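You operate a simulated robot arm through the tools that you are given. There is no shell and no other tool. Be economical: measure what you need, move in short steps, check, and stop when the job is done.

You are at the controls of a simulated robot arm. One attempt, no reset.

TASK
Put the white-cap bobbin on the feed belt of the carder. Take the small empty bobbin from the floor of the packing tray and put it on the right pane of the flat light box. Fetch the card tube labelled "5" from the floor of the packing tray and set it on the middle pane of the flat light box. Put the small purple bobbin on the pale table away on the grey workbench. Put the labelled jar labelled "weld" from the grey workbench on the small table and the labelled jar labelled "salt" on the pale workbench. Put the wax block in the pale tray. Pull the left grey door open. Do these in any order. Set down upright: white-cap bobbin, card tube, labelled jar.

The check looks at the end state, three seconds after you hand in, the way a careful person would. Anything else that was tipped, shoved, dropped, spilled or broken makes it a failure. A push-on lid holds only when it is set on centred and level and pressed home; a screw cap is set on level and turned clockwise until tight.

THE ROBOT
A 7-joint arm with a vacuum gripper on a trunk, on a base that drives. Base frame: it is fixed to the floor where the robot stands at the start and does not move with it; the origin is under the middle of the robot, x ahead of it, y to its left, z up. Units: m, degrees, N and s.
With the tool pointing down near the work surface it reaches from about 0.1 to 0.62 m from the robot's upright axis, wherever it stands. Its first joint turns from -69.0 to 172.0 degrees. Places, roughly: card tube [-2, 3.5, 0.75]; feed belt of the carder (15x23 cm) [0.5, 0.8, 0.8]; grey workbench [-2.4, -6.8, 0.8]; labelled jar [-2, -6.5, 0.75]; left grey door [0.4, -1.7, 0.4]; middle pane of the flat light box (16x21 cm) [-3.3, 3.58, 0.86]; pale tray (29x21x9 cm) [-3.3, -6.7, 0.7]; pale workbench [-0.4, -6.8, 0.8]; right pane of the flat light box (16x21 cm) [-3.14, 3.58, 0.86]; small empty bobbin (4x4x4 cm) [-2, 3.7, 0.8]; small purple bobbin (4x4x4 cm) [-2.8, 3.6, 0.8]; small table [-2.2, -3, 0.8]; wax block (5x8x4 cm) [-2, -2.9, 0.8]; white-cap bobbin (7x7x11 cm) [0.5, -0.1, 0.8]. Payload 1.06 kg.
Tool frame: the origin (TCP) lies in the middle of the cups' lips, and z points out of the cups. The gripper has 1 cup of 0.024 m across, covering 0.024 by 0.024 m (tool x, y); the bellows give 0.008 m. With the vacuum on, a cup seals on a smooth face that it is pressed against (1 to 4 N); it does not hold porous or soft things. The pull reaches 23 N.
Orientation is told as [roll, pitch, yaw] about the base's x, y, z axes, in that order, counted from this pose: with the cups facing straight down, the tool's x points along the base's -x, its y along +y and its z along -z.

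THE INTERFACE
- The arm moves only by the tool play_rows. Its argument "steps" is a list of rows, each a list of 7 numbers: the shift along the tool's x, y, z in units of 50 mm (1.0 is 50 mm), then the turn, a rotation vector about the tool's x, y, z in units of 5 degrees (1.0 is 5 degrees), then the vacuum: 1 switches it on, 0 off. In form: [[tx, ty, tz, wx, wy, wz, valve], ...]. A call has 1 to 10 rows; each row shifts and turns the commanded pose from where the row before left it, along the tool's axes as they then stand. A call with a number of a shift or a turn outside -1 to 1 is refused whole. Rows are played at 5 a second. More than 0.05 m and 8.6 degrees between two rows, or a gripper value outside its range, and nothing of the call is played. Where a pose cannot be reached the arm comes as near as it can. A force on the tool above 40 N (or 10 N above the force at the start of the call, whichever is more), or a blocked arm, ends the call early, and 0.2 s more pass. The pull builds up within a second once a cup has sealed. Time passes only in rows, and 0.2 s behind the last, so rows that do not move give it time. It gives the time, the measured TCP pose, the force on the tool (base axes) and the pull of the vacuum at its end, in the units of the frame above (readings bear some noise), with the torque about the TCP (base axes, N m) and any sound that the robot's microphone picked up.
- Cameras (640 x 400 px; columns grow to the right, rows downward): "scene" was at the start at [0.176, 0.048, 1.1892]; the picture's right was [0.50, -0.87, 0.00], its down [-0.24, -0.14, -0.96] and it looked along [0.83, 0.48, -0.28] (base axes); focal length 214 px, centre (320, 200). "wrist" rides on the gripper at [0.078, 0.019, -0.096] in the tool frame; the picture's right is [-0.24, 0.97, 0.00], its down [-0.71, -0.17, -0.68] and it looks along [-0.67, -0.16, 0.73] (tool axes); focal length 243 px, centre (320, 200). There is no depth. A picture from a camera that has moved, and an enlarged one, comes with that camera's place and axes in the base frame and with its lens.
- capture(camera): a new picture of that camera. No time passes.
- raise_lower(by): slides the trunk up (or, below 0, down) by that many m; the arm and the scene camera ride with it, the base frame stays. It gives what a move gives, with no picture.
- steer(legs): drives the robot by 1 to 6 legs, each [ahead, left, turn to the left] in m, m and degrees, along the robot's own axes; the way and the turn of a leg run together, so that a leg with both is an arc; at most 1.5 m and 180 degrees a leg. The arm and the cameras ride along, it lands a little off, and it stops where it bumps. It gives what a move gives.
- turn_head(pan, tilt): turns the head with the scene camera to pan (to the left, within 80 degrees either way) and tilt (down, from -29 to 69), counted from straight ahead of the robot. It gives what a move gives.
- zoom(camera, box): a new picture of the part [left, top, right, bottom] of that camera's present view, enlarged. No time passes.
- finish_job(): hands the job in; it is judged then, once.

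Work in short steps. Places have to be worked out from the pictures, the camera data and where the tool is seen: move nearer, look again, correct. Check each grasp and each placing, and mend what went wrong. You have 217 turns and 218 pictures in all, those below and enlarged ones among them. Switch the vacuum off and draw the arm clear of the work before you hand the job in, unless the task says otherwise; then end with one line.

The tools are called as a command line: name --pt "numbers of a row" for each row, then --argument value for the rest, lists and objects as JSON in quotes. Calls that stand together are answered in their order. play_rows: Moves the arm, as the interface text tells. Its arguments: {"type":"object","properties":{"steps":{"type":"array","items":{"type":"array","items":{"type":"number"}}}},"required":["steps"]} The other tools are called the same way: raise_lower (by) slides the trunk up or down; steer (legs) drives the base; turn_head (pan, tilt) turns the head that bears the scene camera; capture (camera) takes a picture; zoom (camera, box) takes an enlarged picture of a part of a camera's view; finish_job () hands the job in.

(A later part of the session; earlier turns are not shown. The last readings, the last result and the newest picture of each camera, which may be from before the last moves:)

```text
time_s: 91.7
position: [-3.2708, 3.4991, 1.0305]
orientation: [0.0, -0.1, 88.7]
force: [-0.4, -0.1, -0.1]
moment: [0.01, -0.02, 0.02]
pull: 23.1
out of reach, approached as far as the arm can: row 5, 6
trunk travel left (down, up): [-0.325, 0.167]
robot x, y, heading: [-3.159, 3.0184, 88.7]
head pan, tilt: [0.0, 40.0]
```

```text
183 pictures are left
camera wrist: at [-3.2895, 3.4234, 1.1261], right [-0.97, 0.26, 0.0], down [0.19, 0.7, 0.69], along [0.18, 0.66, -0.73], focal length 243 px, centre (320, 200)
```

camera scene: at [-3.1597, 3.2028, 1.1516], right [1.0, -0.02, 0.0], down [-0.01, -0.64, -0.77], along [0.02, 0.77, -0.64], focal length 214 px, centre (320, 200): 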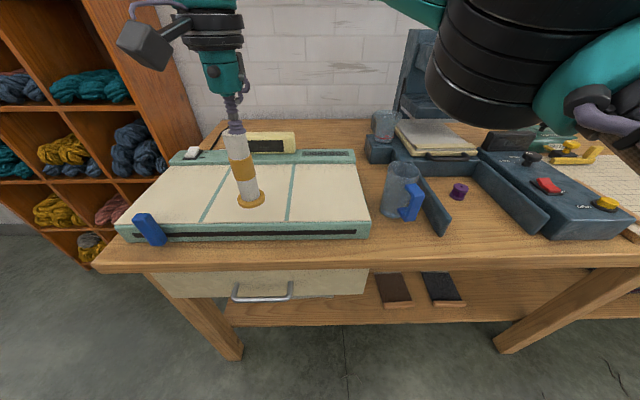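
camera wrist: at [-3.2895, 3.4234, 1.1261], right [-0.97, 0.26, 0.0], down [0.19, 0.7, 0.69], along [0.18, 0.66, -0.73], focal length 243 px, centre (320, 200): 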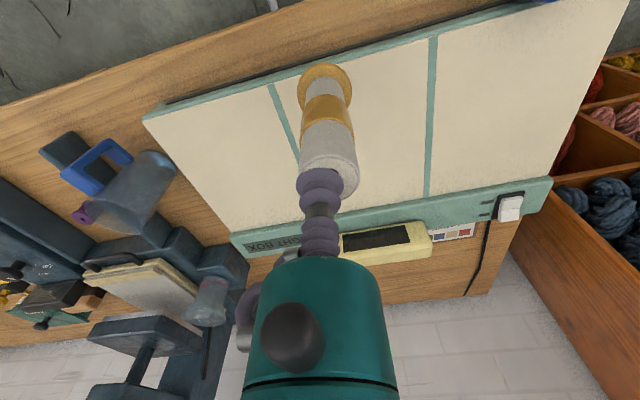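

Arm hit its reach at the higher height, so I drive 6 cm forward instead.

steer --legs '[[0.06, 0, 0]]'

play_rows --pt "0 0.2 0 0 0 0 1" --pt "0 0.2 0 0 0 0 1" --pt "0 0.1 0 0 0 0 1" --pt "0 0 0 0 0 0 1"

capture --camera "scene"

```text
time_s: 92.7
position: [-3.2677, 3.5604, 1.0297]
orientation: [-0.1, 0.0, 88.7]
force: [-0.3, -0.5, -1.5]
moment: [-0.02, 0.02, 0.03]
pull: 23.0
trunk travel left (down, up): [-0.325, 0.167]
robot x, y, heading: [-3.1624, 3.0826, 88.4]
head pan, tilt: [0.0, 40.0]
```

```text
time_s: 93.7
position: [-3.2918, 3.5605, 1.0295]
orientation: [0.1, -0.1, 88.6]
force: [-0.1, 0.0, -0.4]
moment: [-0.01, 0.0, 0.04]
pull: 23.0
trunk travel left (down, up): [-0.325, 0.167]
robot x, y, heading: [-3.1569, 3.0803, 88.6]
head pan, tilt: [0.0, 40.0]
```

```text
182 pictures are left
camera scene: at [-3.1583, 3.2621, 1.1516], right [1.0, -0.02, 0.0], down [-0.01, -0.64, -0.77], along [0.02, 0.77, -0.64], focal length 214 px, centre (320, 200)
```

scene: 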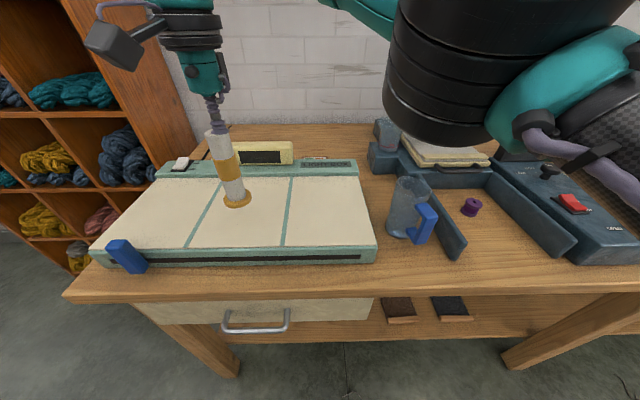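

Tube over the middle pane. Lower stepwise until contact.

play_rows --pt "0 -0.1 0.2 0 0 0 1" --pt "0 0 0.2 0 0 0 1" --pt "0 0 0.1 0 0 0 1" --pt "0 0 0 0 0 0 1"

zoom --camera "scene" --box '[160, 110, 320, 250]'

```text
time_s: 94.7
position: [-3.2871, 3.5606, 1.0045]
orientation: [0.1, -0.2, 88.7]
force: [-0.3, 0.2, 0.2]
moment: [0.03, -0.04, 0.01]
pull: 22.9
trunk travel left (down, up): [-0.325, 0.167]
robot x, y, heading: [-3.1599, 3.0777, 88.5]
head pan, tilt: [0.0, 40.0]
```

```text
2.86 times, centred on (240, 180) of scene
camera zoom: at [-3.1583, 3.2621, 1.1516], right [1.0, -0.02, 0.0], down [-0.01, -0.64, -0.77], along [0.02, 0.77, -0.64], focal length 613 px, centre (549, 257)
```

zoom: 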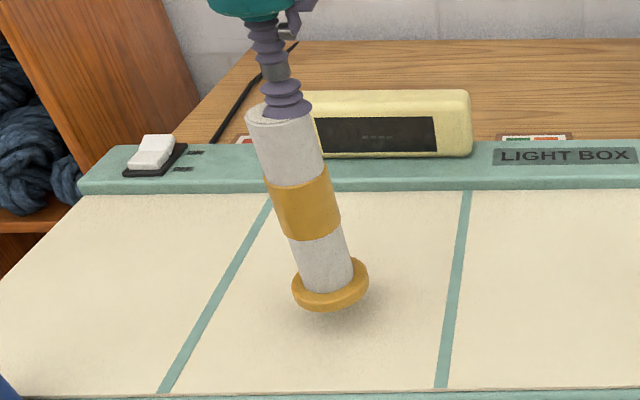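

play_rows --pt "0 0 0.06 0 0 0 1" --pt "0 0 0.06 0 0 0 1" --pt "0 0 0 0 0 0 1"

```text
time_s: 95.5
position: [-3.2885, 3.5608, 1.0004]
orientation: [0.0, -0.2, 88.7]
force: [-0.1, -0.2, -0.4]
moment: [-0.01, 0.0, 0.0]
pull: 23.3
trunk travel left (down, up): [-0.325, 0.167]
robot x, y, heading: [-3.1573, 3.0807, 89.3]
head pan, tilt: [0.0, 40.0]
```

No contact yet; continue.

play_rows --pt "0 0 0.06 0 0 0 1" --pt "0 0 0.06 0 0 0 1" --pt "0 0 0 0 0 0 1"

```text
time_s: 96.2
position: [-3.2875, 3.5601, 0.9932]
orientation: [0.0, -0.1, 88.7]
force: [0.4, -0.2, -0.9]
moment: [0.03, 0.03, -0.01]
pull: 23.2
trunk travel left (down, up): [-0.325, 0.167]
robot x, y, heading: [-3.1582, 3.0811, 88.5]
head pan, tilt: [0.0, 40.0]
```

play_rows --pt "0 0 0.06 0 0 0 1" --pt "0 0 0.06 0 0 0 1" --pt "0 0 0 0 0 0 1"

```text
time_s: 97.0
position: [-3.2874, 3.5614, 0.9872]
orientation: [0.0, 0.0, 88.7]
force: [-0.1, 0.7, -1.2]
moment: [-0.01, 0.01, -0.02]
pull: 23.3
trunk travel left (down, up): [-0.325, 0.167]
robot x, y, heading: [-3.1628, 3.0814, 88.6]
head pan, tilt: [0.0, 40.0]
```

play_rows --pt "0 0 0.06 0 0 0 1" --pt "0 0 0.06 0 0 0 1" --pt "0 0 0 0 0 0 1"

zoom --camera "scene" --box '[200, 150, 280, 230]'

```text
time_s: 97.8
position: [-3.2877, 3.5602, 0.9812]
orientation: [0.0, 0.1, 88.7]
force: [-0.1, 0.4, 0.0]
moment: [0.01, -0.01, 0.01]
pull: 22.8
trunk travel left (down, up): [-0.325, 0.167]
robot x, y, heading: [-3.163, 3.0791, 88.8]
head pan, tilt: [0.0, 40.0]
```

```text
5.00 times, centred on (240, 190) of scene
camera zoom: at [-3.1583, 3.2621, 1.1516], right [1.0, -0.02, 0.0], down [-0.01, -0.64, -0.77], along [0.02, 0.77, -0.64], focal length 1072 px, centre (720, 250)
```

zoom: 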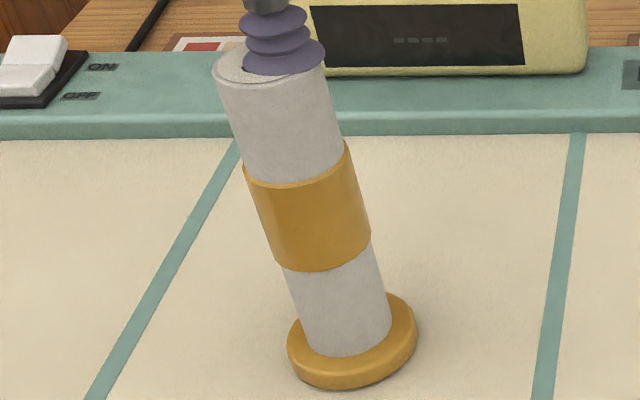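

play_rows --pt "0 0 0.06 0 0 0 1" --pt "0 0 0.06 0 0 0 1" --pt "0 0 0 0 0 0 1"

```text
time_s: 98.7
position: [-3.2882, 3.5596, 0.9776]
orientation: [0.1, -0.3, 88.7]
force: [2.8, 1.6, 18.0]
moment: [0.02, -0.01, -0.01]
pull: 22.8
trunk travel left (down, up): [-0.325, 0.167]
robot x, y, heading: [-3.1617, 3.0773, 88.9]
head pan, tilt: [0.0, 40.0]
```

Contact. Ease 2 mm, vent, wait, then rise.

play_rows --pt "0 0 -0.04 0 0 0 1" --pt "0 0 0 0 0 0 0" --pt "0 0 0 0 0 0 0" --pt "0 0 0 0 0 0 0" --pt "0 0 0 0 0 0 0" --pt "0 0 -0.1 0 0 0 0" --pt "0 0 -0.3 0 0 0 0" --pt "0 0 -0.6 0 0 0 0" --pt "0 0 -0.8 0 0 0 0"

capture --camera "scene"

```text
time_s: 100.7
position: [-3.2877, 3.5618, 1.0675]
orientation: [0.0, -0.1, 88.8]
force: [-0.4, 0.4, 0.0]
moment: [-0.02, -0.01, -0.02]
pull: 0.0
trunk travel left (down, up): [-0.325, 0.167]
robot x, y, heading: [-3.1611, 3.0808, 88.6]
head pan, tilt: [0.0, 40.0]
```

```text
179 pictures are left
camera scene: at [-3.1585, 3.2618, 1.1517], right [1.0, -0.02, 0.0], down [-0.01, -0.64, -0.77], along [0.02, 0.77, -0.64], focal length 214 px, centre (320, 200)
```

scene: 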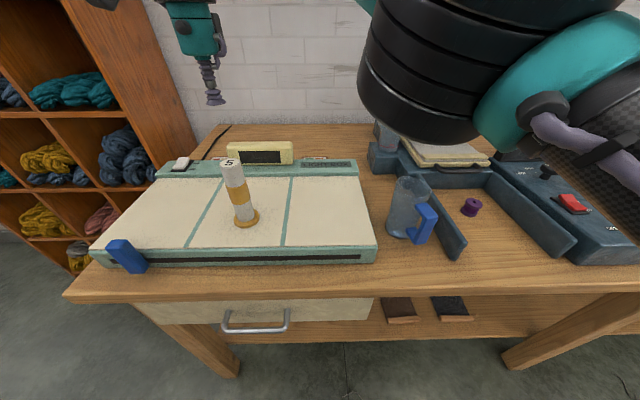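

Tube is placed upright on the middle pane. Retract, then drive back right to the packing tray for the empty bobbin.

play_rows --pt "0.5 -0.2 -0.6 0 0 0 0" --pt "0.8 -0.3 0 0 0 0 0" --pt "0.8 -0.3 0 0 0 0 0" --pt "0.8 -0.2 0 0 0 0 0"

steer --legs '[[-0.06, 0, 1.3], [0, -0.6, 0], [0, -0.6, 0]]'

turn_head --pan 0 --tilt 45

capture --camera "scene"

```text
time_s: 101.7
position: [-3.2414, 3.4151, 1.0961]
orientation: [0.0, -0.1, 88.7]
force: [-0.3, 0.0, 0.4]
moment: [-0.01, 0.01, -0.04]
pull: 0.0
trunk travel left (down, up): [-0.325, 0.167]
robot x, y, heading: [-3.1595, 3.0828, 88.3]
head pan, tilt: [0.0, 40.0]
```

```text
time_s: 113.3
position: [-2.0517, 3.3533, 1.0957]
orientation: [0.0, 0.0, 89.7]
force: [-0.1, -0.4, -0.4]
moment: [0.0, 0.0, 0.0]
pull: 0.1
trunk travel left (down, up): [-0.325, 0.167]
robot x, y, heading: [-1.964, 3.0164, 90.0]
head pan, tilt: [0.0, 40.0]
```

```text
time_s: 113.9
position: [-2.0515, 3.3528, 1.0961]
orientation: [0.0, -0.1, 89.7]
force: [0.1, 0.4, 0.1]
moment: [-0.01, 0.02, 0.0]
pull: 0.0
trunk travel left (down, up): [-0.325, 0.167]
robot x, y, heading: [-1.9631, 3.0184, 89.6]
head pan, tilt: [0.0, 45.0]
```

```text
178 pictures are left
camera scene: at [-1.9649, 3.1974, 1.1444], right [1.0, -0.01, 0.0], down [0.0, -0.71, -0.71], along [0.0, 0.71, -0.71], focal length 214 px, centre (320, 200)
```

scene: 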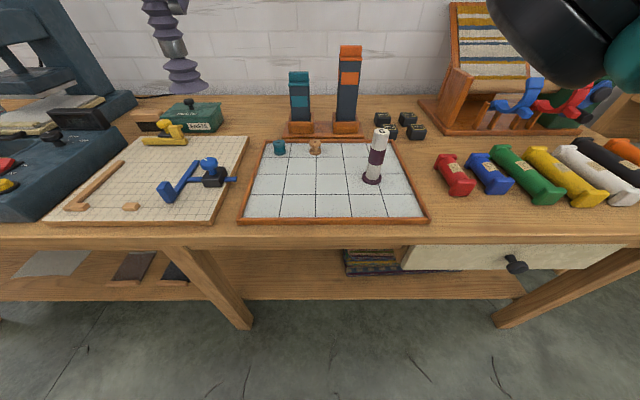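

Drive 0.13 m forward, then bring the cup above the small wooden bobbin at (-1.976, 3.752).

steer --legs '[[0.13, 0, 0]]'

play_rows --pt "-0.6 -0.25 0.3 0 0 0 0" --pt "-0.6 -0.25 0.3 0 0 0 0" --pt "-0.6 -0.25 0.5 0 0 0 0" --pt "-0.7 -0.25 0.5 0 0 0 0" --pt "-0.7 -0.25 0.5 0 0 0 0" --pt "-0.7 -0.2 0.5 0 0 0 0" --pt "-0.7 0 0.5 0 0 0 0" --pt "-0.7 0 0.5 0 0 0 0" --pt "0 0 0.7 0 0 0 0" --pt "0 0 0 0 0 0 0"

capture --camera "scene"

capture --camera "wrist"

```text
time_s: 115.2
position: [-2.0513, 3.4842, 1.0952]
orientation: [0.0, 0.0, 89.8]
force: [0.3, -0.8, -0.6]
moment: [-0.01, 0.0, 0.0]
pull: 0.1
trunk travel left (down, up): [-0.325, 0.167]
robot x, y, heading: [-1.9659, 3.1466, 89.6]
head pan, tilt: [0.0, 45.0]
```

```text
time_s: 117.4
position: [-1.9781, 3.7482, 0.879]
orientation: [0.0, -0.1, 89.9]
force: [-0.6, 1.0, 0.5]
moment: [0.02, -0.02, -0.01]
pull: 0.0
trunk travel left (down, up): [-0.325, 0.167]
robot x, y, heading: [-1.962, 3.1499, 89.8]
head pan, tilt: [0.0, 45.0]
```

```text
177 pictures are left
camera scene: at [-1.9646, 3.3277, 1.1444], right [1.0, 0.0, 0.0], down [0.0, -0.71, -0.71], along [0.0, 0.71, -0.71], focal length 214 px, centre (320, 200)
```

scene: 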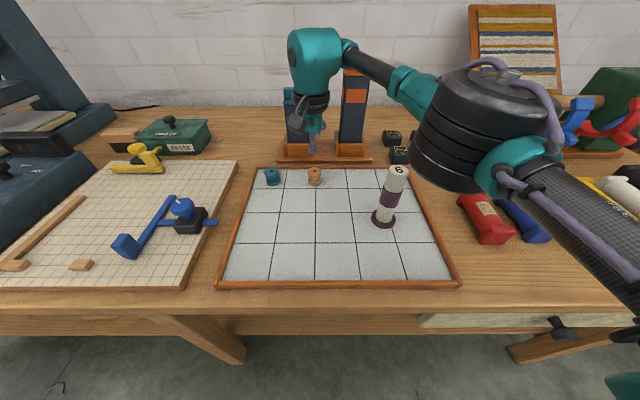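

```text
176 pictures are left
camera wrist: at [-1.9964, 3.6702, 0.9753], right [-0.97, 0.24, 0.0], down [0.17, 0.71, 0.69], along [0.16, 0.67, -0.73], focal length 243 px, centre (320, 200)
```

wrist: 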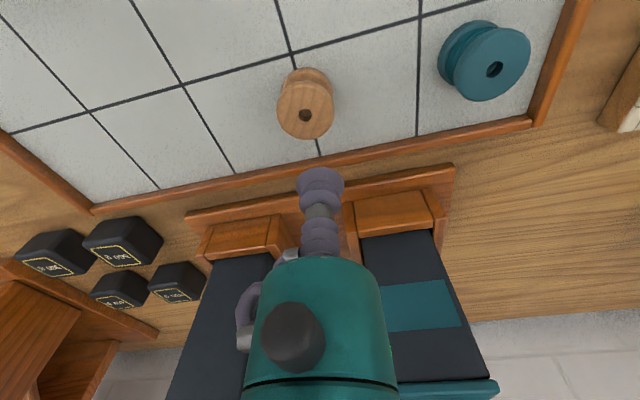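

Bobbin top triangulates to (-1.975, 3.722, 0.844). Step back 26 mm and look again before lowering.

play_rows --pt "0.54 -0.04 0 0 0 0 0" --pt "0 0 0.3 0 0 0 0" --pt "0 0 0 0 0 0 0"

zoom --camera "scene" --box '[240, 120, 400, 220]'

capture --camera "wrist"

```text
time_s: 118.2
position: [-1.9729, 3.7221, 0.867]
orientation: [0.1, 0.0, 89.8]
force: [0.6, -0.7, 0.0]
moment: [0.03, 0.03, 0.02]
pull: 0.1
trunk travel left (down, up): [-0.325, 0.167]
robot x, y, heading: [-1.9648, 3.1488, 89.8]
head pan, tilt: [0.0, 45.0]
```

```text
4.00 times, centred on (320, 170) of scene
camera zoom: at [-1.9647, 3.3278, 1.1443], right [1.0, 0.0, 0.0], down [0.0, -0.71, -0.71], along [0.0, 0.71, -0.71], focal length 858 px, centre (320, 320)
```

zoom: 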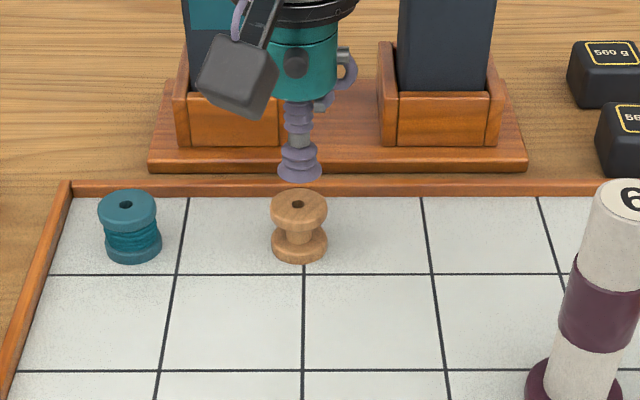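

```text
174 pictures are left
camera wrist: at [-1.9918, 3.644, 0.9626], right [-0.97, 0.24, 0.0], down [0.17, 0.71, 0.69], along [0.16, 0.67, -0.73], focal length 243 px, centre (320, 200)
```

wrist: 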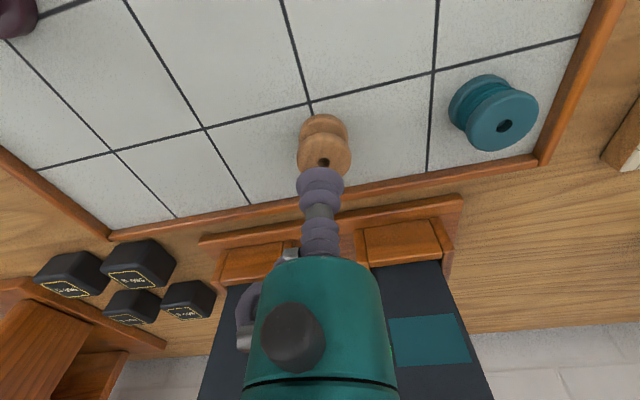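

Aligned within a couple of mm. Descend with vacuum to contact around 0.844.

play_rows --pt "0 0.04 0.2 0 0 0 1" --pt "0 0 0.16 0 0 0 1" --pt "0 0 0.08 0 0 0 1" --pt "0 0 0 0 0 0 1"

```text
time_s: 119.2
position: [-1.9777, 3.7221, 0.8448]
orientation: [0.1, 0.0, 89.8]
force: [-0.5, 0.2, 0.2]
moment: [0.0, -0.02, 0.01]
pull: 0.0
trunk travel left (down, up): [-0.325, 0.167]
robot x, y, heading: [-1.9664, 3.149, 89.8]
head pan, tilt: [0.0, 45.0]
```

play_rows --pt "0 0 0.06 0 0 0 1" --pt "0 0 0.06 0 0 0 1" --pt "0 0 0 0 0 0 1"

zoom --camera "scene" --box '[280, 140, 360, 200]'

```text
time_s: 120.0
position: [-1.9778, 3.7214, 0.8388]
orientation: [0.0, -0.1, 89.8]
force: [-1.3, -0.1, 5.6]
moment: [0.05, 0.02, 0.03]
pull: 22.9
trunk travel left (down, up): [-0.325, 0.167]
robot x, y, heading: [-1.9609, 3.1508, 89.8]
head pan, tilt: [0.0, 45.0]
```

```text
6.67 times, centred on (320, 170) of scene
camera zoom: at [-1.9647, 3.3274, 1.1445], right [1.0, 0.0, 0.0], down [0.0, -0.71, -0.71], along [0.0, 0.71, -0.71], focal length 1430 px, centre (320, 400)
```

zoom: 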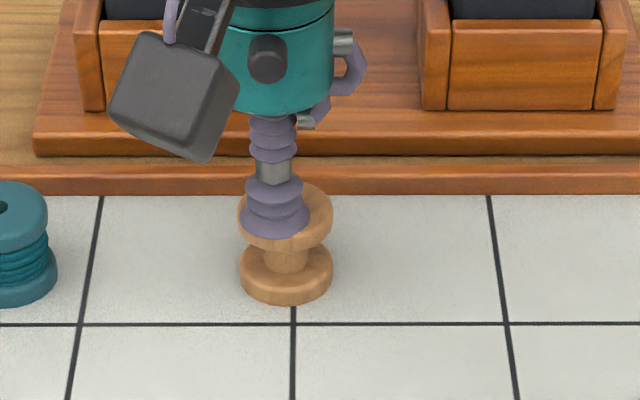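

Sealed. Lift straight, then retract.

play_rows --pt "0 0 -0.2 0 0 0 1" --pt "0 0 -0.5 0 0 0 1" --pt "0.6 0 -0.6 0 0 0 1" --pt "0.6 0 -0.7 0 0 0 1" --pt "0.6 0 -0.7 0 0 0 1" --pt "0.6 0 -0.7 0 0 0 1" --pt "0.8 0 -0.5 0 0 0 1" --pt "0.8 0 0 0 0 0 1" --pt "0.8 0 0 0 0 0 1" --pt "0 0 0 0 0 0 1"

steer --legs '[[-0.12, 0, 0], [0, 0.6, 0], [0, 0.58, 0]]'

capture --camera "scene"

```text
time_s: 122.2
position: [-1.9783, 3.4786, 1.0292]
orientation: [0.0, -0.2, 89.8]
force: [0.1, 1.0, -0.6]
moment: [-0.02, -0.02, -0.04]
pull: 22.7
trunk travel left (down, up): [-0.325, 0.167]
robot x, y, heading: [-1.9626, 3.151, 89.9]
head pan, tilt: [0.0, 45.0]
```

```text
time_s: 134.1
position: [-3.1692, 3.3814, 1.0299]
orientation: [0.0, -0.1, 88.6]
force: [0.2, -0.6, -0.3]
moment: [0.01, -0.03, 0.0]
pull: 22.7
trunk travel left (down, up): [-0.325, 0.167]
robot x, y, heading: [-3.1626, 3.0535, 88.5]
head pan, tilt: [0.0, 45.0]
```

```text
172 pictures are left
camera scene: at [-3.158, 3.2305, 1.1443], right [1.0, -0.02, 0.0], down [-0.02, -0.71, -0.71], along [0.02, 0.71, -0.71], focal length 214 px, centre (320, 200)
```

scene: 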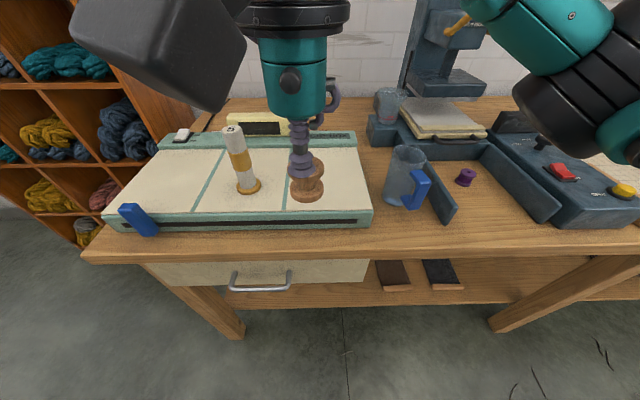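

Move over the right pane at about (-3.14, 3.56), lowering to z≈0.92.

play_rows --pt "-0.6 -0.1 0 0 0 0 1" --pt "-0.7 -0.1 0 0 0 0 1" --pt "-0.7 -0.1 0.2 0 0 0 1" --pt "-0.7 -0.1 0.4 0 0 0 1" --pt "-0.7 -0.1 0.5 0 0 0 1" --pt "-0.18 0 0.6 0 0 0 1" --pt "0 0 0.5 0 0 0 1" --pt "0 0 0 0 0 0 1"

capture --camera "scene"

```text
time_s: 135.9
position: [-3.1384, 3.5618, 0.9179]
orientation: [0.1, -0.1, 88.5]
force: [0.6, -0.7, 0.5]
moment: [0.02, -0.01, 0.03]
pull: 22.6
trunk travel left (down, up): [-0.325, 0.167]
robot x, y, heading: [-3.1625, 3.0478, 88.6]
head pan, tilt: [0.0, 45.0]
```

```text
171 pictures are left
camera scene: at [-3.158, 3.2305, 1.1444], right [1.0, -0.02, 0.0], down [-0.02, -0.71, -0.71], along [0.02, 0.71, -0.71], focal length 214 px, centre (320, 200)
```

scene: 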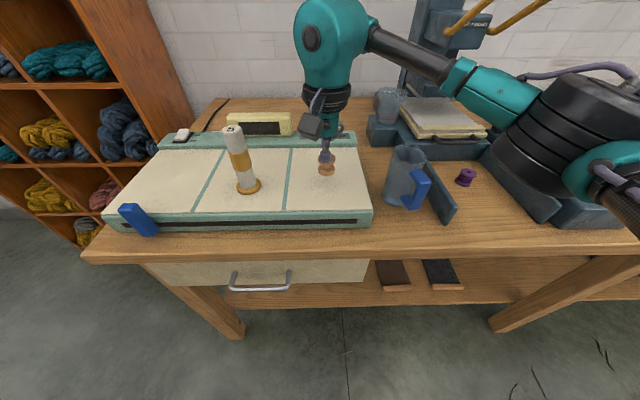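

play_rows --pt "0 0 0.2 0 0 0 1" --pt "0 0 0.2 0 0 0 1" --pt "0 0 0.1 0 0 0 1" --pt "0 0 0 0 0 0 1"

zoom --camera "scene" --box '[280, 130, 380, 210]'

```text
time_s: 136.9
position: [-3.1388, 3.5604, 0.8937]
orientation: [0.0, -0.1, 88.6]
force: [-0.2, 0.7, -0.4]
moment: [0.02, -0.01, -0.02]
pull: 22.6
trunk travel left (down, up): [-0.325, 0.167]
robot x, y, heading: [-3.1626, 3.0508, 88.7]
head pan, tilt: [0.0, 45.0]
```

```text
5.00 times, centred on (330, 170) of scene
camera zoom: at [-3.158, 3.2305, 1.1443], right [1.0, -0.02, 0.0], down [-0.02, -0.71, -0.71], along [0.02, 0.71, -0.71], focal length 1072 px, centre (270, 350)
```

zoom: 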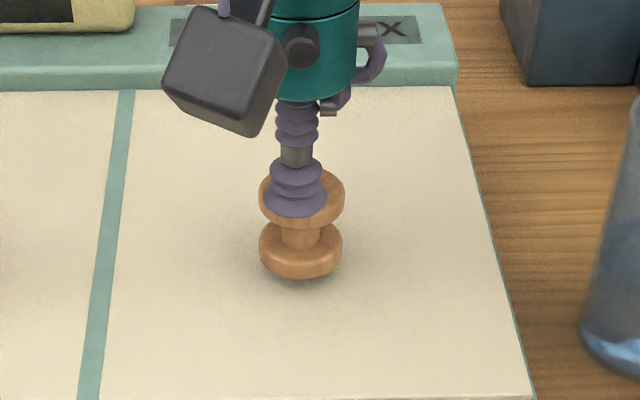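

play_rows --pt "0 0 0.06 0 0 0 1" --pt "0 0 0.06 0 0 0 1" --pt "0 0 0.06 0 0 0 1" --pt "0 0 0 0 0 0 1"

```text
time_s: 137.9
position: [-3.14, 3.5615, 0.8856]
orientation: [0.0, -0.1, 88.6]
force: [-0.5, -0.1, 4.4]
moment: [0.04, 0.0, 0.0]
pull: 23.2
trunk travel left (down, up): [-0.325, 0.167]
robot x, y, heading: [-3.1654, 3.0524, 88.3]
head pan, tilt: [0.0, 45.0]
```

Touching (4 N). Vent, wait, rise.

play_rows --pt "0 0 0 0 0 0 0" --pt "0 0 0 0 0 0 0" --pt "0 0 0 0 0 0 0" --pt "0 0 0 0 0 0 0" --pt "0 0 -0.1 0 0 0 0" --pt "0 0 -0.3 0 0 0 0" --pt "0 0 -0.8 0 0 0 0" --pt "0.3 0 -0.8 0 0 0 0" --pt "0.5 0 -0.7 0 0 0 0"

capture --camera "scene"

```text
time_s: 139.9
position: [-3.1398, 3.5193, 1.0216]
orientation: [0.0, -0.1, 88.5]
force: [-0.5, -0.4, -0.6]
moment: [-0.01, 0.0, -0.04]
pull: 0.1
trunk travel left (down, up): [-0.325, 0.167]
robot x, y, heading: [-3.1622, 3.0509, 88.8]
head pan, tilt: [0.0, 45.0]
```

```text
169 pictures are left
camera scene: at [-3.158, 3.2302, 1.1444], right [1.0, -0.02, 0.0], down [-0.02, -0.71, -0.71], along [0.02, 0.71, -0.71], focal length 214 px, centre (320, 200)
```

scene: 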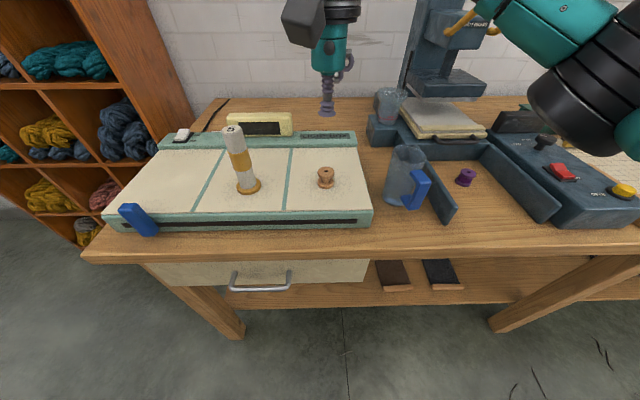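

Small bobbin stands on the right pane. Now the purple bobbin near (-2.79, 3.64): retract and drive 0.34 m right.

play_rows --pt "0.8 0 -0.3 0 0 0 0" --pt "0.8 0 -0.3 0 0 0 0" --pt "0.5 0 -0.3 0 0 0 0"

steer --legs '[[0, -0.34, 1.4]]'

turn_head --pan 0 --tilt 45

capture --camera "scene"

capture --camera "wrist"

```text
time_s: 140.7
position: [-3.1413, 3.4114, 1.0698]
orientation: [0.0, -0.1, 88.6]
force: [-0.4, 0.7, -0.6]
moment: [-0.02, 0.03, 0.01]
pull: 0.2
trunk travel left (down, up): [-0.325, 0.167]
robot x, y, heading: [-3.1616, 3.0525, 88.8]
head pan, tilt: [0.0, 45.0]
```

```text
time_s: 144.3
position: [-2.8069, 3.4096, 1.0689]
orientation: [0.0, -0.1, 90.3]
force: [1.1, -0.1, -0.5]
moment: [-0.03, -0.02, 0.01]
pull: 0.1
trunk travel left (down, up): [-0.325, 0.167]
robot x, y, heading: [-2.8178, 3.0481, 90.4]
head pan, tilt: [0.0, 45.0]
```

```text
time_s: 144.9
position: [-2.8082, 3.4091, 1.0693]
orientation: [0.0, -0.1, 90.3]
force: [-0.2, 0.8, 0.3]
moment: [0.03, -0.03, 0.01]
pull: 0.1
trunk travel left (down, up): [-0.325, 0.167]
robot x, y, heading: [-2.8184, 3.0497, 90.3]
head pan, tilt: [0.0, 45.0]
```

```text
168 pictures are left
camera scene: at [-2.8185, 3.2271, 1.1443], right [1.0, 0.0, 0.0], down [0.0, -0.71, -0.71], along [0.0, 0.71, -0.71], focal length 214 px, centre (320, 200)
```

scene: 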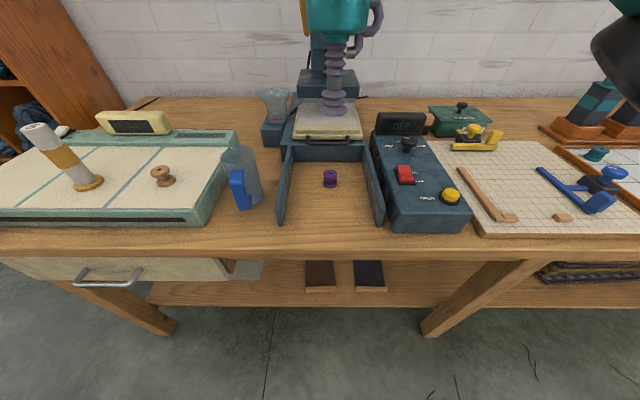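

```text
167 pictures are left
camera wrist: at [-2.8249, 3.3317, 1.1651], right [-0.97, 0.23, 0.0], down [0.17, 0.71, 0.69], along [0.16, 0.67, -0.73], focal length 243 px, centre (320, 200)
```

wrist: 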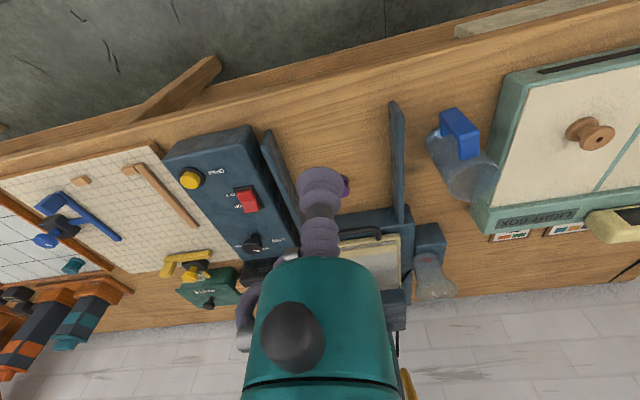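

Bobbin at about (-2.795, 3.635). Approach to y≈3.6, z≈0.91 and re-measure.

play_rows --pt "-0.6 -0.1 0.4 0 0 0 0" --pt "-0.6 -0.1 0.5 0 0 0 0" --pt "-0.6 0 0.5 0 0 0 0" --pt "-0.7 0 0.5 0 0 0 0" --pt "-0.7 0 0.5 0 0 0 0" --pt "-0.6 0 0.5 0 0 0 0" --pt "-0.2 0 0.3 0 0 0 0" --pt "0 0 0 0 0 0 0"

zoom --camera "scene" --box '[260, 110, 420, 210]'

capture --camera "wrist"

```text
time_s: 146.7
position: [-2.7962, 3.611, 0.91]
orientation: [0.0, -0.2, 90.2]
force: [-0.2, 0.2, -0.1]
moment: [0.01, -0.01, -0.01]
pull: 0.1
trunk travel left (down, up): [-0.325, 0.167]
robot x, y, heading: [-2.8168, 3.0517, 90.3]
head pan, tilt: [0.0, 45.0]
```

```text
4.00 times, centred on (340, 160) of scene
camera zoom: at [-2.8185, 3.2271, 1.1444], right [1.0, 0.0, 0.0], down [0.0, -0.71, -0.71], along [0.0, 0.71, -0.71], focal length 858 px, centre (240, 360)
```

zoom: 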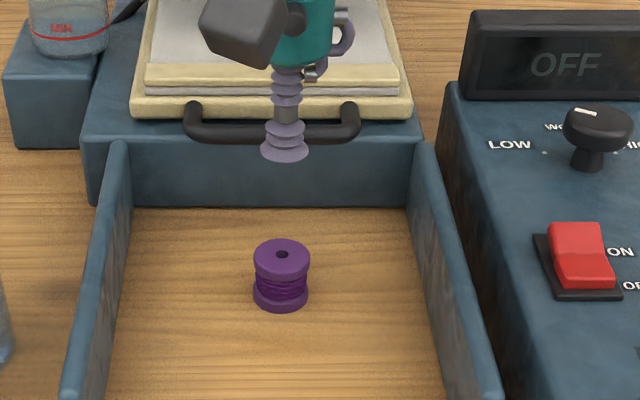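

```text
165 pictures are left
camera wrist: at [-2.8145, 3.533, 1.0067], right [-0.97, 0.23, 0.0], down [0.17, 0.71, 0.69], along [0.16, 0.67, -0.73], focal length 243 px, centre (320, 200)
```

wrist: 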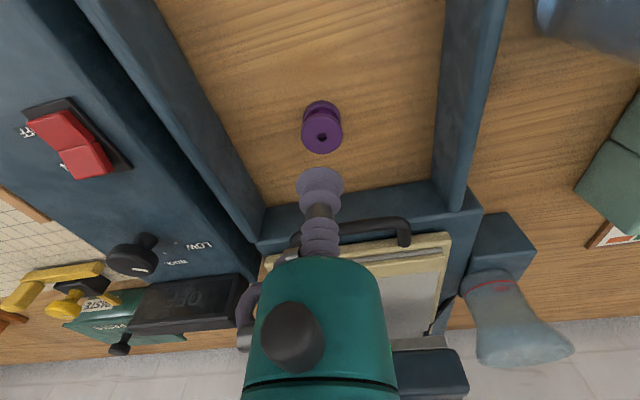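

Bobbin top at (-2.793, 3.631, 0.827). Align and lower with vacuum.

play_rows --pt "-0.4 -0.05 0.3 0 0 0 1" --pt "0 0 0.6 0 0 0 1" --pt "0 0 0.5 0 0 0 1" --pt "0 0 0.2 0 0 0 1" --pt "0 0 0 0 0 0 1"

zoom --camera "scene" --box '[280, 130, 380, 200]'

```text
time_s: 147.9
position: [-2.7942, 3.6296, 0.8308]
orientation: [0.0, -0.3, 90.3]
force: [-0.5, 3.7, 7.5]
moment: [0.02, 0.01, 0.04]
pull: 23.0
trunk travel left (down, up): [-0.325, 0.167]
robot x, y, heading: [-2.8179, 3.0503, 90.3]
head pan, tilt: [0.0, 45.0]
```

```text
5.71 times, centred on (330, 165) of scene
camera zoom: at [-2.8186, 3.2269, 1.1445], right [1.0, 0.0, 0.0], down [0.0, -0.71, -0.71], along [0.0, 0.71, -0.71], focal length 1226 px, centre (263, 400)
```

zoom: 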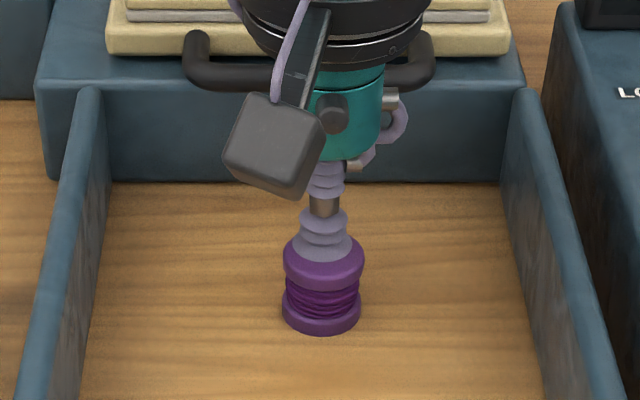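

Sealed. Lift straight above the press arms, then retract.

play_rows --pt "0 0 -0.2 0 0 0 1" --pt "0 0 -0.5 0 0 0 1" --pt "0 0 -0.8 0 0 0 1" --pt "0.1 0 -0.8 0 0 0 1" --pt "0.4 0 -0.8 0 0 0 1" --pt "0.6 0 -0.7 0 0 0 1" --pt "0.7 0 -0.6 0 0 0 1" --pt "0.8 0 -0.4 0 0 0 1" --pt "0.9 0 0 0 0 0 1" --pt "0.9 0 0 0 0 0 1"

capture --camera "wrist"

```text
time_s: 150.1
position: [-2.7926, 3.4077, 1.0724]
orientation: [0.0, 0.0, 90.1]
force: [-0.1, 0.1, -0.4]
moment: [0.02, -0.02, 0.01]
pull: 22.4
trunk travel left (down, up): [-0.325, 0.167]
robot x, y, heading: [-2.8184, 3.0469, 90.3]
head pan, tilt: [0.0, 45.0]
```

```text
163 pictures are left
camera wrist: at [-2.8104, 3.3294, 1.1677], right [-0.97, 0.23, 0.0], down [0.17, 0.71, 0.69], along [0.16, 0.67, -0.73], focal length 243 px, centre (320, 200)
```

wrist: 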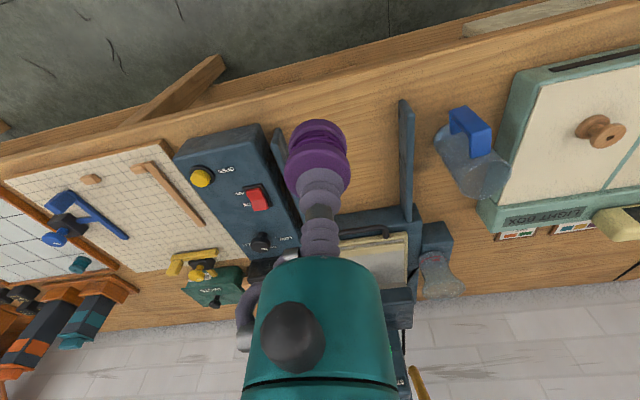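

Purple bobbin held. Now the long drive: back off, turn to face +x, go to x≈-0.65, turn to face -y and look.

steer --legs '[[-0.9, 0, 0], [0, 0, -90], [1.5, 0, 0], [0.65, 0, 0], [0, 0, -90]]'

turn_head --pan 0 --tilt 15

capture --camera "scene"

turn_head --pan -40 --tilt 20

capture --camera "scene"

```text
time_s: 172.7
position: [-0.7404, 1.7302, 1.0709]
orientation: [0.1, -0.2, -92.1]
force: [-0.2, 0.0, -0.2]
moment: [0.01, 0.02, 0.01]
pull: 23.2
trunk travel left (down, up): [-0.325, 0.167]
robot x, y, heading: [-0.6987, 2.0913, -92.2]
head pan, tilt: [0.0, 45.0]
```

```text
time_s: 173.6
position: [-0.7402, 1.7299, 1.0716]
orientation: [0.0, -0.1, -92.2]
force: [0.1, 0.2, 0.5]
moment: [0.01, -0.02, 0.0]
pull: 22.7
trunk travel left (down, up): [-0.325, 0.167]
robot x, y, heading: [-0.6985, 2.0897, -92.4]
head pan, tilt: [0.0, 15.0]
```

```text
162 pictures are left
camera scene: at [-0.7094, 1.9011, 1.1911], right [-1.0, 0.04, 0.0], down [0.01, 0.26, -0.97], along [-0.04, -0.97, -0.26], focal length 214 px, centre (320, 200)
```

scene: 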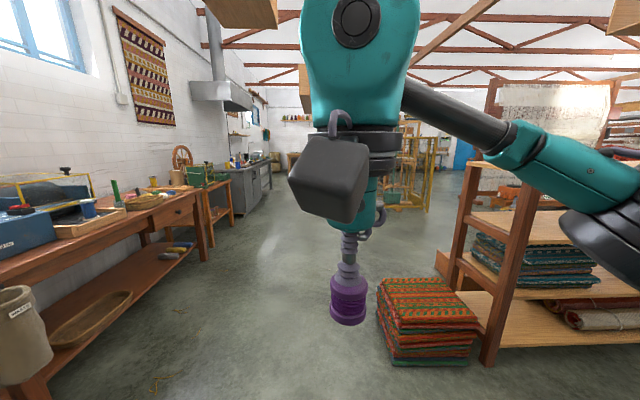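

```text
time_s: 174.7
position: [-0.7389, 1.7315, 1.0717]
orientation: [0.0, -0.1, -92.1]
force: [0.0, 0.0, 0.2]
moment: [0.02, -0.04, -0.04]
pull: 22.5
trunk travel left (down, up): [-0.325, 0.167]
robot x, y, heading: [-0.6999, 2.086, -92.2]
head pan, tilt: [-40.0, 20.0]
```

```text
161 pictures are left
camera scene: at [-0.7684, 1.9253, 1.183], right [-0.74, 0.67, 0.0], down [0.23, 0.25, -0.94], along [-0.63, -0.7, -0.34], focal length 214 px, centre (320, 200)
```

scene: 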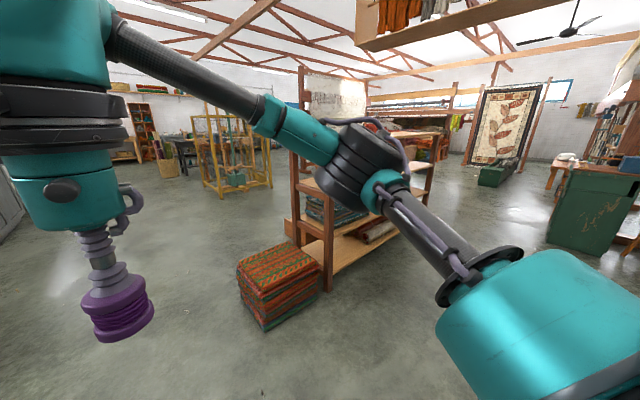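

Corridor between the rug pile (x≈-1.15) and tables (x≈0.3). Shift to x≈-0.45 and go 3 m in -y.

steer --legs '[[0, 0.25, 2.2], [1.5, 0, 0], [1.5, 0, 0]]'

turn_head --pan 0 --tilt 15

capture --camera "scene"

turn_head --pan 40 --tilt 25

capture --camera "scene"

turn_head --pan -50 --tilt 20

capture --camera "scene"

```text
time_s: 191.7
position: [-0.5103, -1.3038, 1.0705]
orientation: [0.0, -0.1, -91.5]
force: [-0.4, -0.1, 0.4]
moment: [-0.01, -0.01, -0.02]
pull: 23.2
trunk travel left (down, up): [-0.325, 0.167]
robot x, y, heading: [-0.4764, -0.9449, -91.8]
head pan, tilt: [-40.0, 20.0]
```

```text
time_s: 192.8
position: [-0.5105, -1.3035, 1.0726]
orientation: [0.0, -0.1, -91.5]
force: [-0.6, -0.4, -0.9]
moment: [-0.03, 0.0, 0.03]
pull: 23.2
trunk travel left (down, up): [-0.325, 0.167]
robot x, y, heading: [-0.477, -0.9454, -91.7]
head pan, tilt: [0.0, 15.0]
```

```text
160 pictures are left
camera scene: at [-0.4818, -1.1326, 1.1911], right [-1.0, 0.03, 0.0], down [0.01, 0.26, -0.97], along [-0.03, -0.97, -0.26], focal length 214 px, centre (320, 200)
```

scene: 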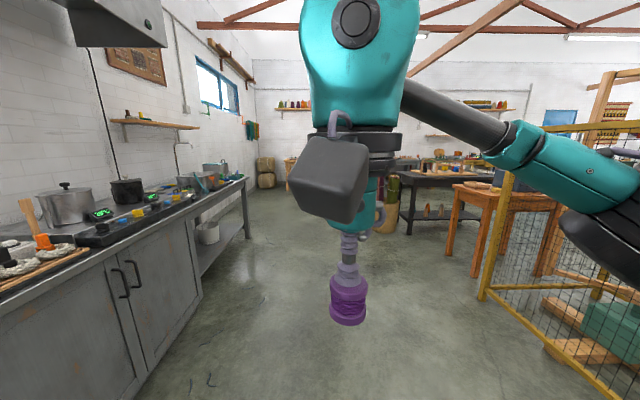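

```text
time_s: 193.9
position: [-0.5104, -1.3034, 1.0718]
orientation: [0.0, -0.1, -91.6]
force: [-0.1, -0.1, -0.2]
moment: [0.01, 0.02, -0.04]
pull: 23.4
trunk travel left (down, up): [-0.325, 0.167]
robot x, y, heading: [-0.4766, -0.9423, -91.7]
head pan, tilt: [40.0, 25.0]
```

```text
159 pictures are left
camera scene: at [-0.422, -1.1114, 1.1749], right [-0.78, -0.62, 0.0], down [-0.26, 0.33, -0.91], along [0.56, -0.71, -0.42], focal length 214 px, centre (320, 200)
```

scene: 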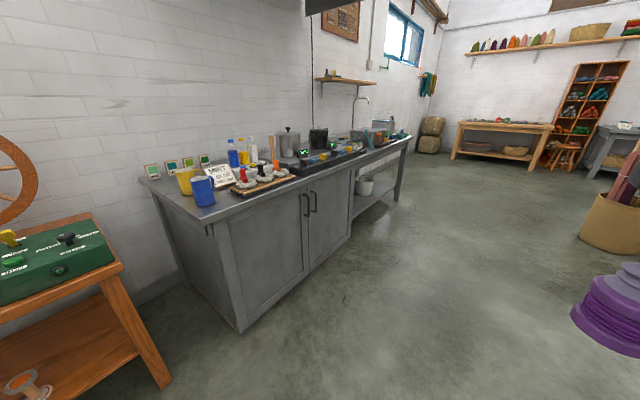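

```text
time_s: 195.5
position: [-0.5094, -1.3026, 1.0724]
orientation: [-0.1, -0.1, -91.4]
force: [-0.5, 0.5, -0.2]
moment: [-0.03, 0.01, 0.04]
pull: 22.4
trunk travel left (down, up): [-0.325, 0.167]
robot x, y, heading: [-0.4746, -0.9476, -91.3]
head pan, tilt: [-50.0, 20.0]
```

```text
158 pictures are left
camera scene: at [-0.5521, -1.0973, 1.183], right [-0.62, 0.78, 0.0], down [0.27, 0.21, -0.94], along [-0.73, -0.59, -0.34], focal length 214 px, centre (320, 200)
```

scene: 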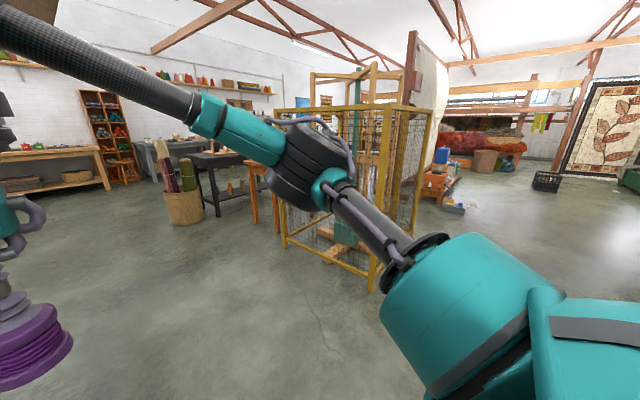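

Left door noted for later. Continue along x≈-0.45 to y≈-5.3 and look.

steer --legs '[[0, 0, 1.6], [1.5, 0, 0], [1.5, 0, 0], [1.3, 0, 0]]'

turn_head --pan -45 --tilt 20

capture --camera "scene"

turn_head --pan 0 --tilt 20

capture --camera "scene"

```text
time_s: 216.2
position: [-0.4489, -5.533, 1.0718]
orientation: [0.0, -0.1, -90.0]
force: [0.0, -0.9, 0.0]
moment: [0.0, -0.03, -0.02]
pull: 23.3
trunk travel left (down, up): [-0.325, 0.167]
robot x, y, heading: [-0.4189, -5.1734, -89.9]
head pan, tilt: [-50.0, 20.0]
```

```text
time_s: 216.8
position: [-0.449, -5.5326, 1.0726]
orientation: [0.0, -0.1, -90.0]
force: [0.8, 0.3, -0.1]
moment: [-0.01, -0.01, -0.02]
pull: 23.2
trunk travel left (down, up): [-0.325, 0.167]
robot x, y, heading: [-0.4214, -5.1699, -90.0]
head pan, tilt: [-45.0, 20.0]
```

```text
157 pictures are left
camera scene: at [-0.4897, -5.3329, 1.183], right [-0.71, 0.71, 0.0], down [0.24, 0.24, -0.94], along [-0.66, -0.66, -0.34], focal length 214 px, centre (320, 200)
```

scene: 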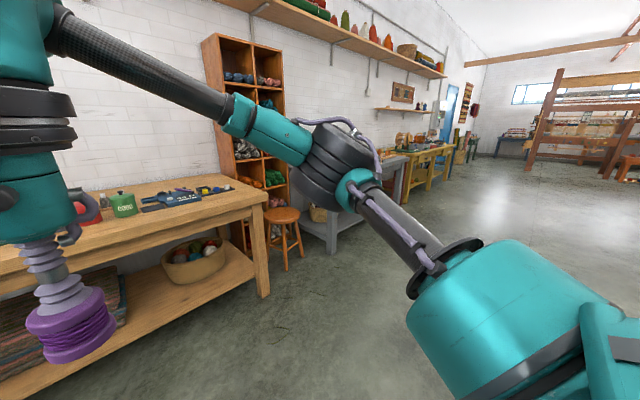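

```text
time_s: 217.9
position: [-0.4489, -5.5326, 1.0714]
orientation: [0.0, -0.1, -90.0]
force: [0.4, -1.3, 0.0]
moment: [-0.03, 0.03, 0.01]
pull: 22.4
trunk travel left (down, up): [-0.325, 0.167]
robot x, y, heading: [-0.4229, -5.1706, -90.0]
head pan, tilt: [0.0, 20.0]
```

```text
156 pictures are left
camera scene: at [-0.4239, -5.3602, 1.183], right [-1.0, 0.0, 0.0], down [0.0, 0.34, -0.94], along [0.0, -0.94, -0.34], focal length 214 px, centre (320, 200)
```

scene: 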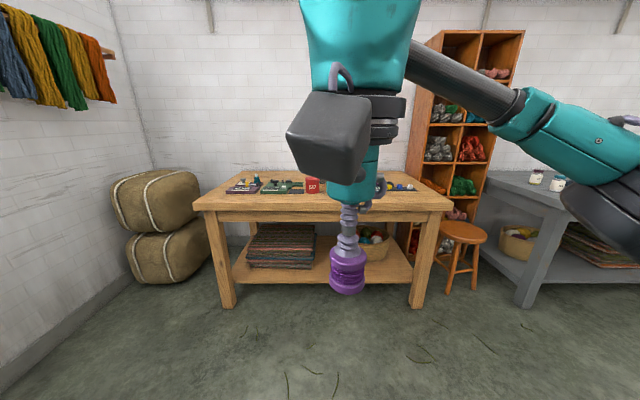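

Grey workbench is to the right (front y≈-6.45), with jars on it. Advance 0.4 m then strafe right to x≈-2.2.

steer --legs '[[0.4, 0, 0], [0, -0.9, 0], [0, -0.9, 0]]'

turn_head --pan 0 --tilt 30

capture --camera "scene"

turn_head --pan -45 --tilt 25

capture --camera "scene"

```text
time_s: 236.2
position: [-2.2571, -5.9086, 1.0719]
orientation: [0.0, -0.2, -91.7]
force: [0.0, -0.8, 0.1]
moment: [-0.03, -0.01, -0.04]
pull: 23.0
trunk travel left (down, up): [-0.325, 0.167]
robot x, y, heading: [-2.2221, -5.5473, -91.7]
head pan, tilt: [0.0, 20.0]
```

```text
time_s: 236.9
position: [-2.2579, -5.9083, 1.0716]
orientation: [0.0, -0.1, -91.7]
force: [-0.3, 0.2, -0.7]
moment: [0.01, 0.0, 0.01]
pull: 23.0
trunk travel left (down, up): [-0.325, 0.167]
robot x, y, heading: [-2.2219, -5.5525, -91.5]
head pan, tilt: [0.0, 30.0]
```

```text
155 pictures are left
camera scene: at [-2.2286, -5.7342, 1.167], right [-1.0, 0.03, 0.0], down [0.01, 0.5, -0.87], along [-0.02, -0.87, -0.5], focal length 214 px, centre (320, 200)
```

scene: 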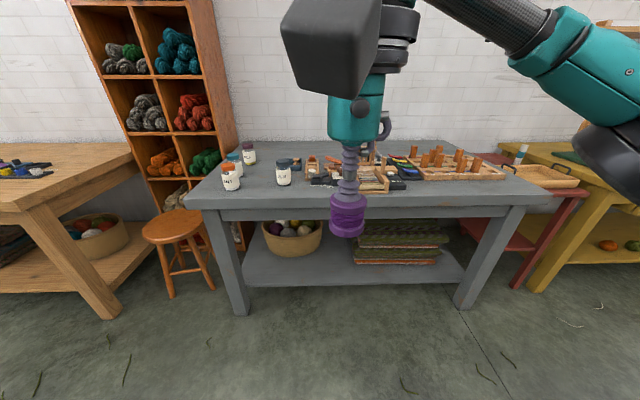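

```text
time_s: 238.0
position: [-2.2579, -5.9088, 1.0723]
orientation: [0.0, -0.1, -91.7]
force: [0.2, 0.3, 0.7]
moment: [-0.01, -0.05, 0.03]
pull: 22.9
trunk travel left (down, up): [-0.325, 0.167]
robot x, y, heading: [-2.222, -5.5485, -91.4]
head pan, tilt: [-45.0, 25.0]
```

```text
154 pictures are left
camera scene: at [-2.293, -5.7072, 1.1749], right [-0.69, 0.73, 0.0], down [0.31, 0.29, -0.91], along [-0.66, -0.62, -0.42], focal length 214 px, centre (320, 200)
```

scene: 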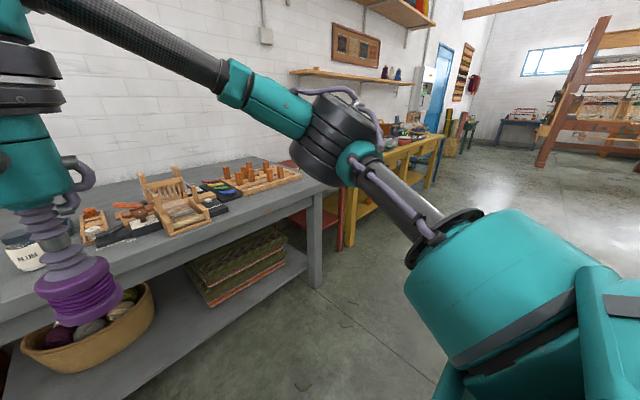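

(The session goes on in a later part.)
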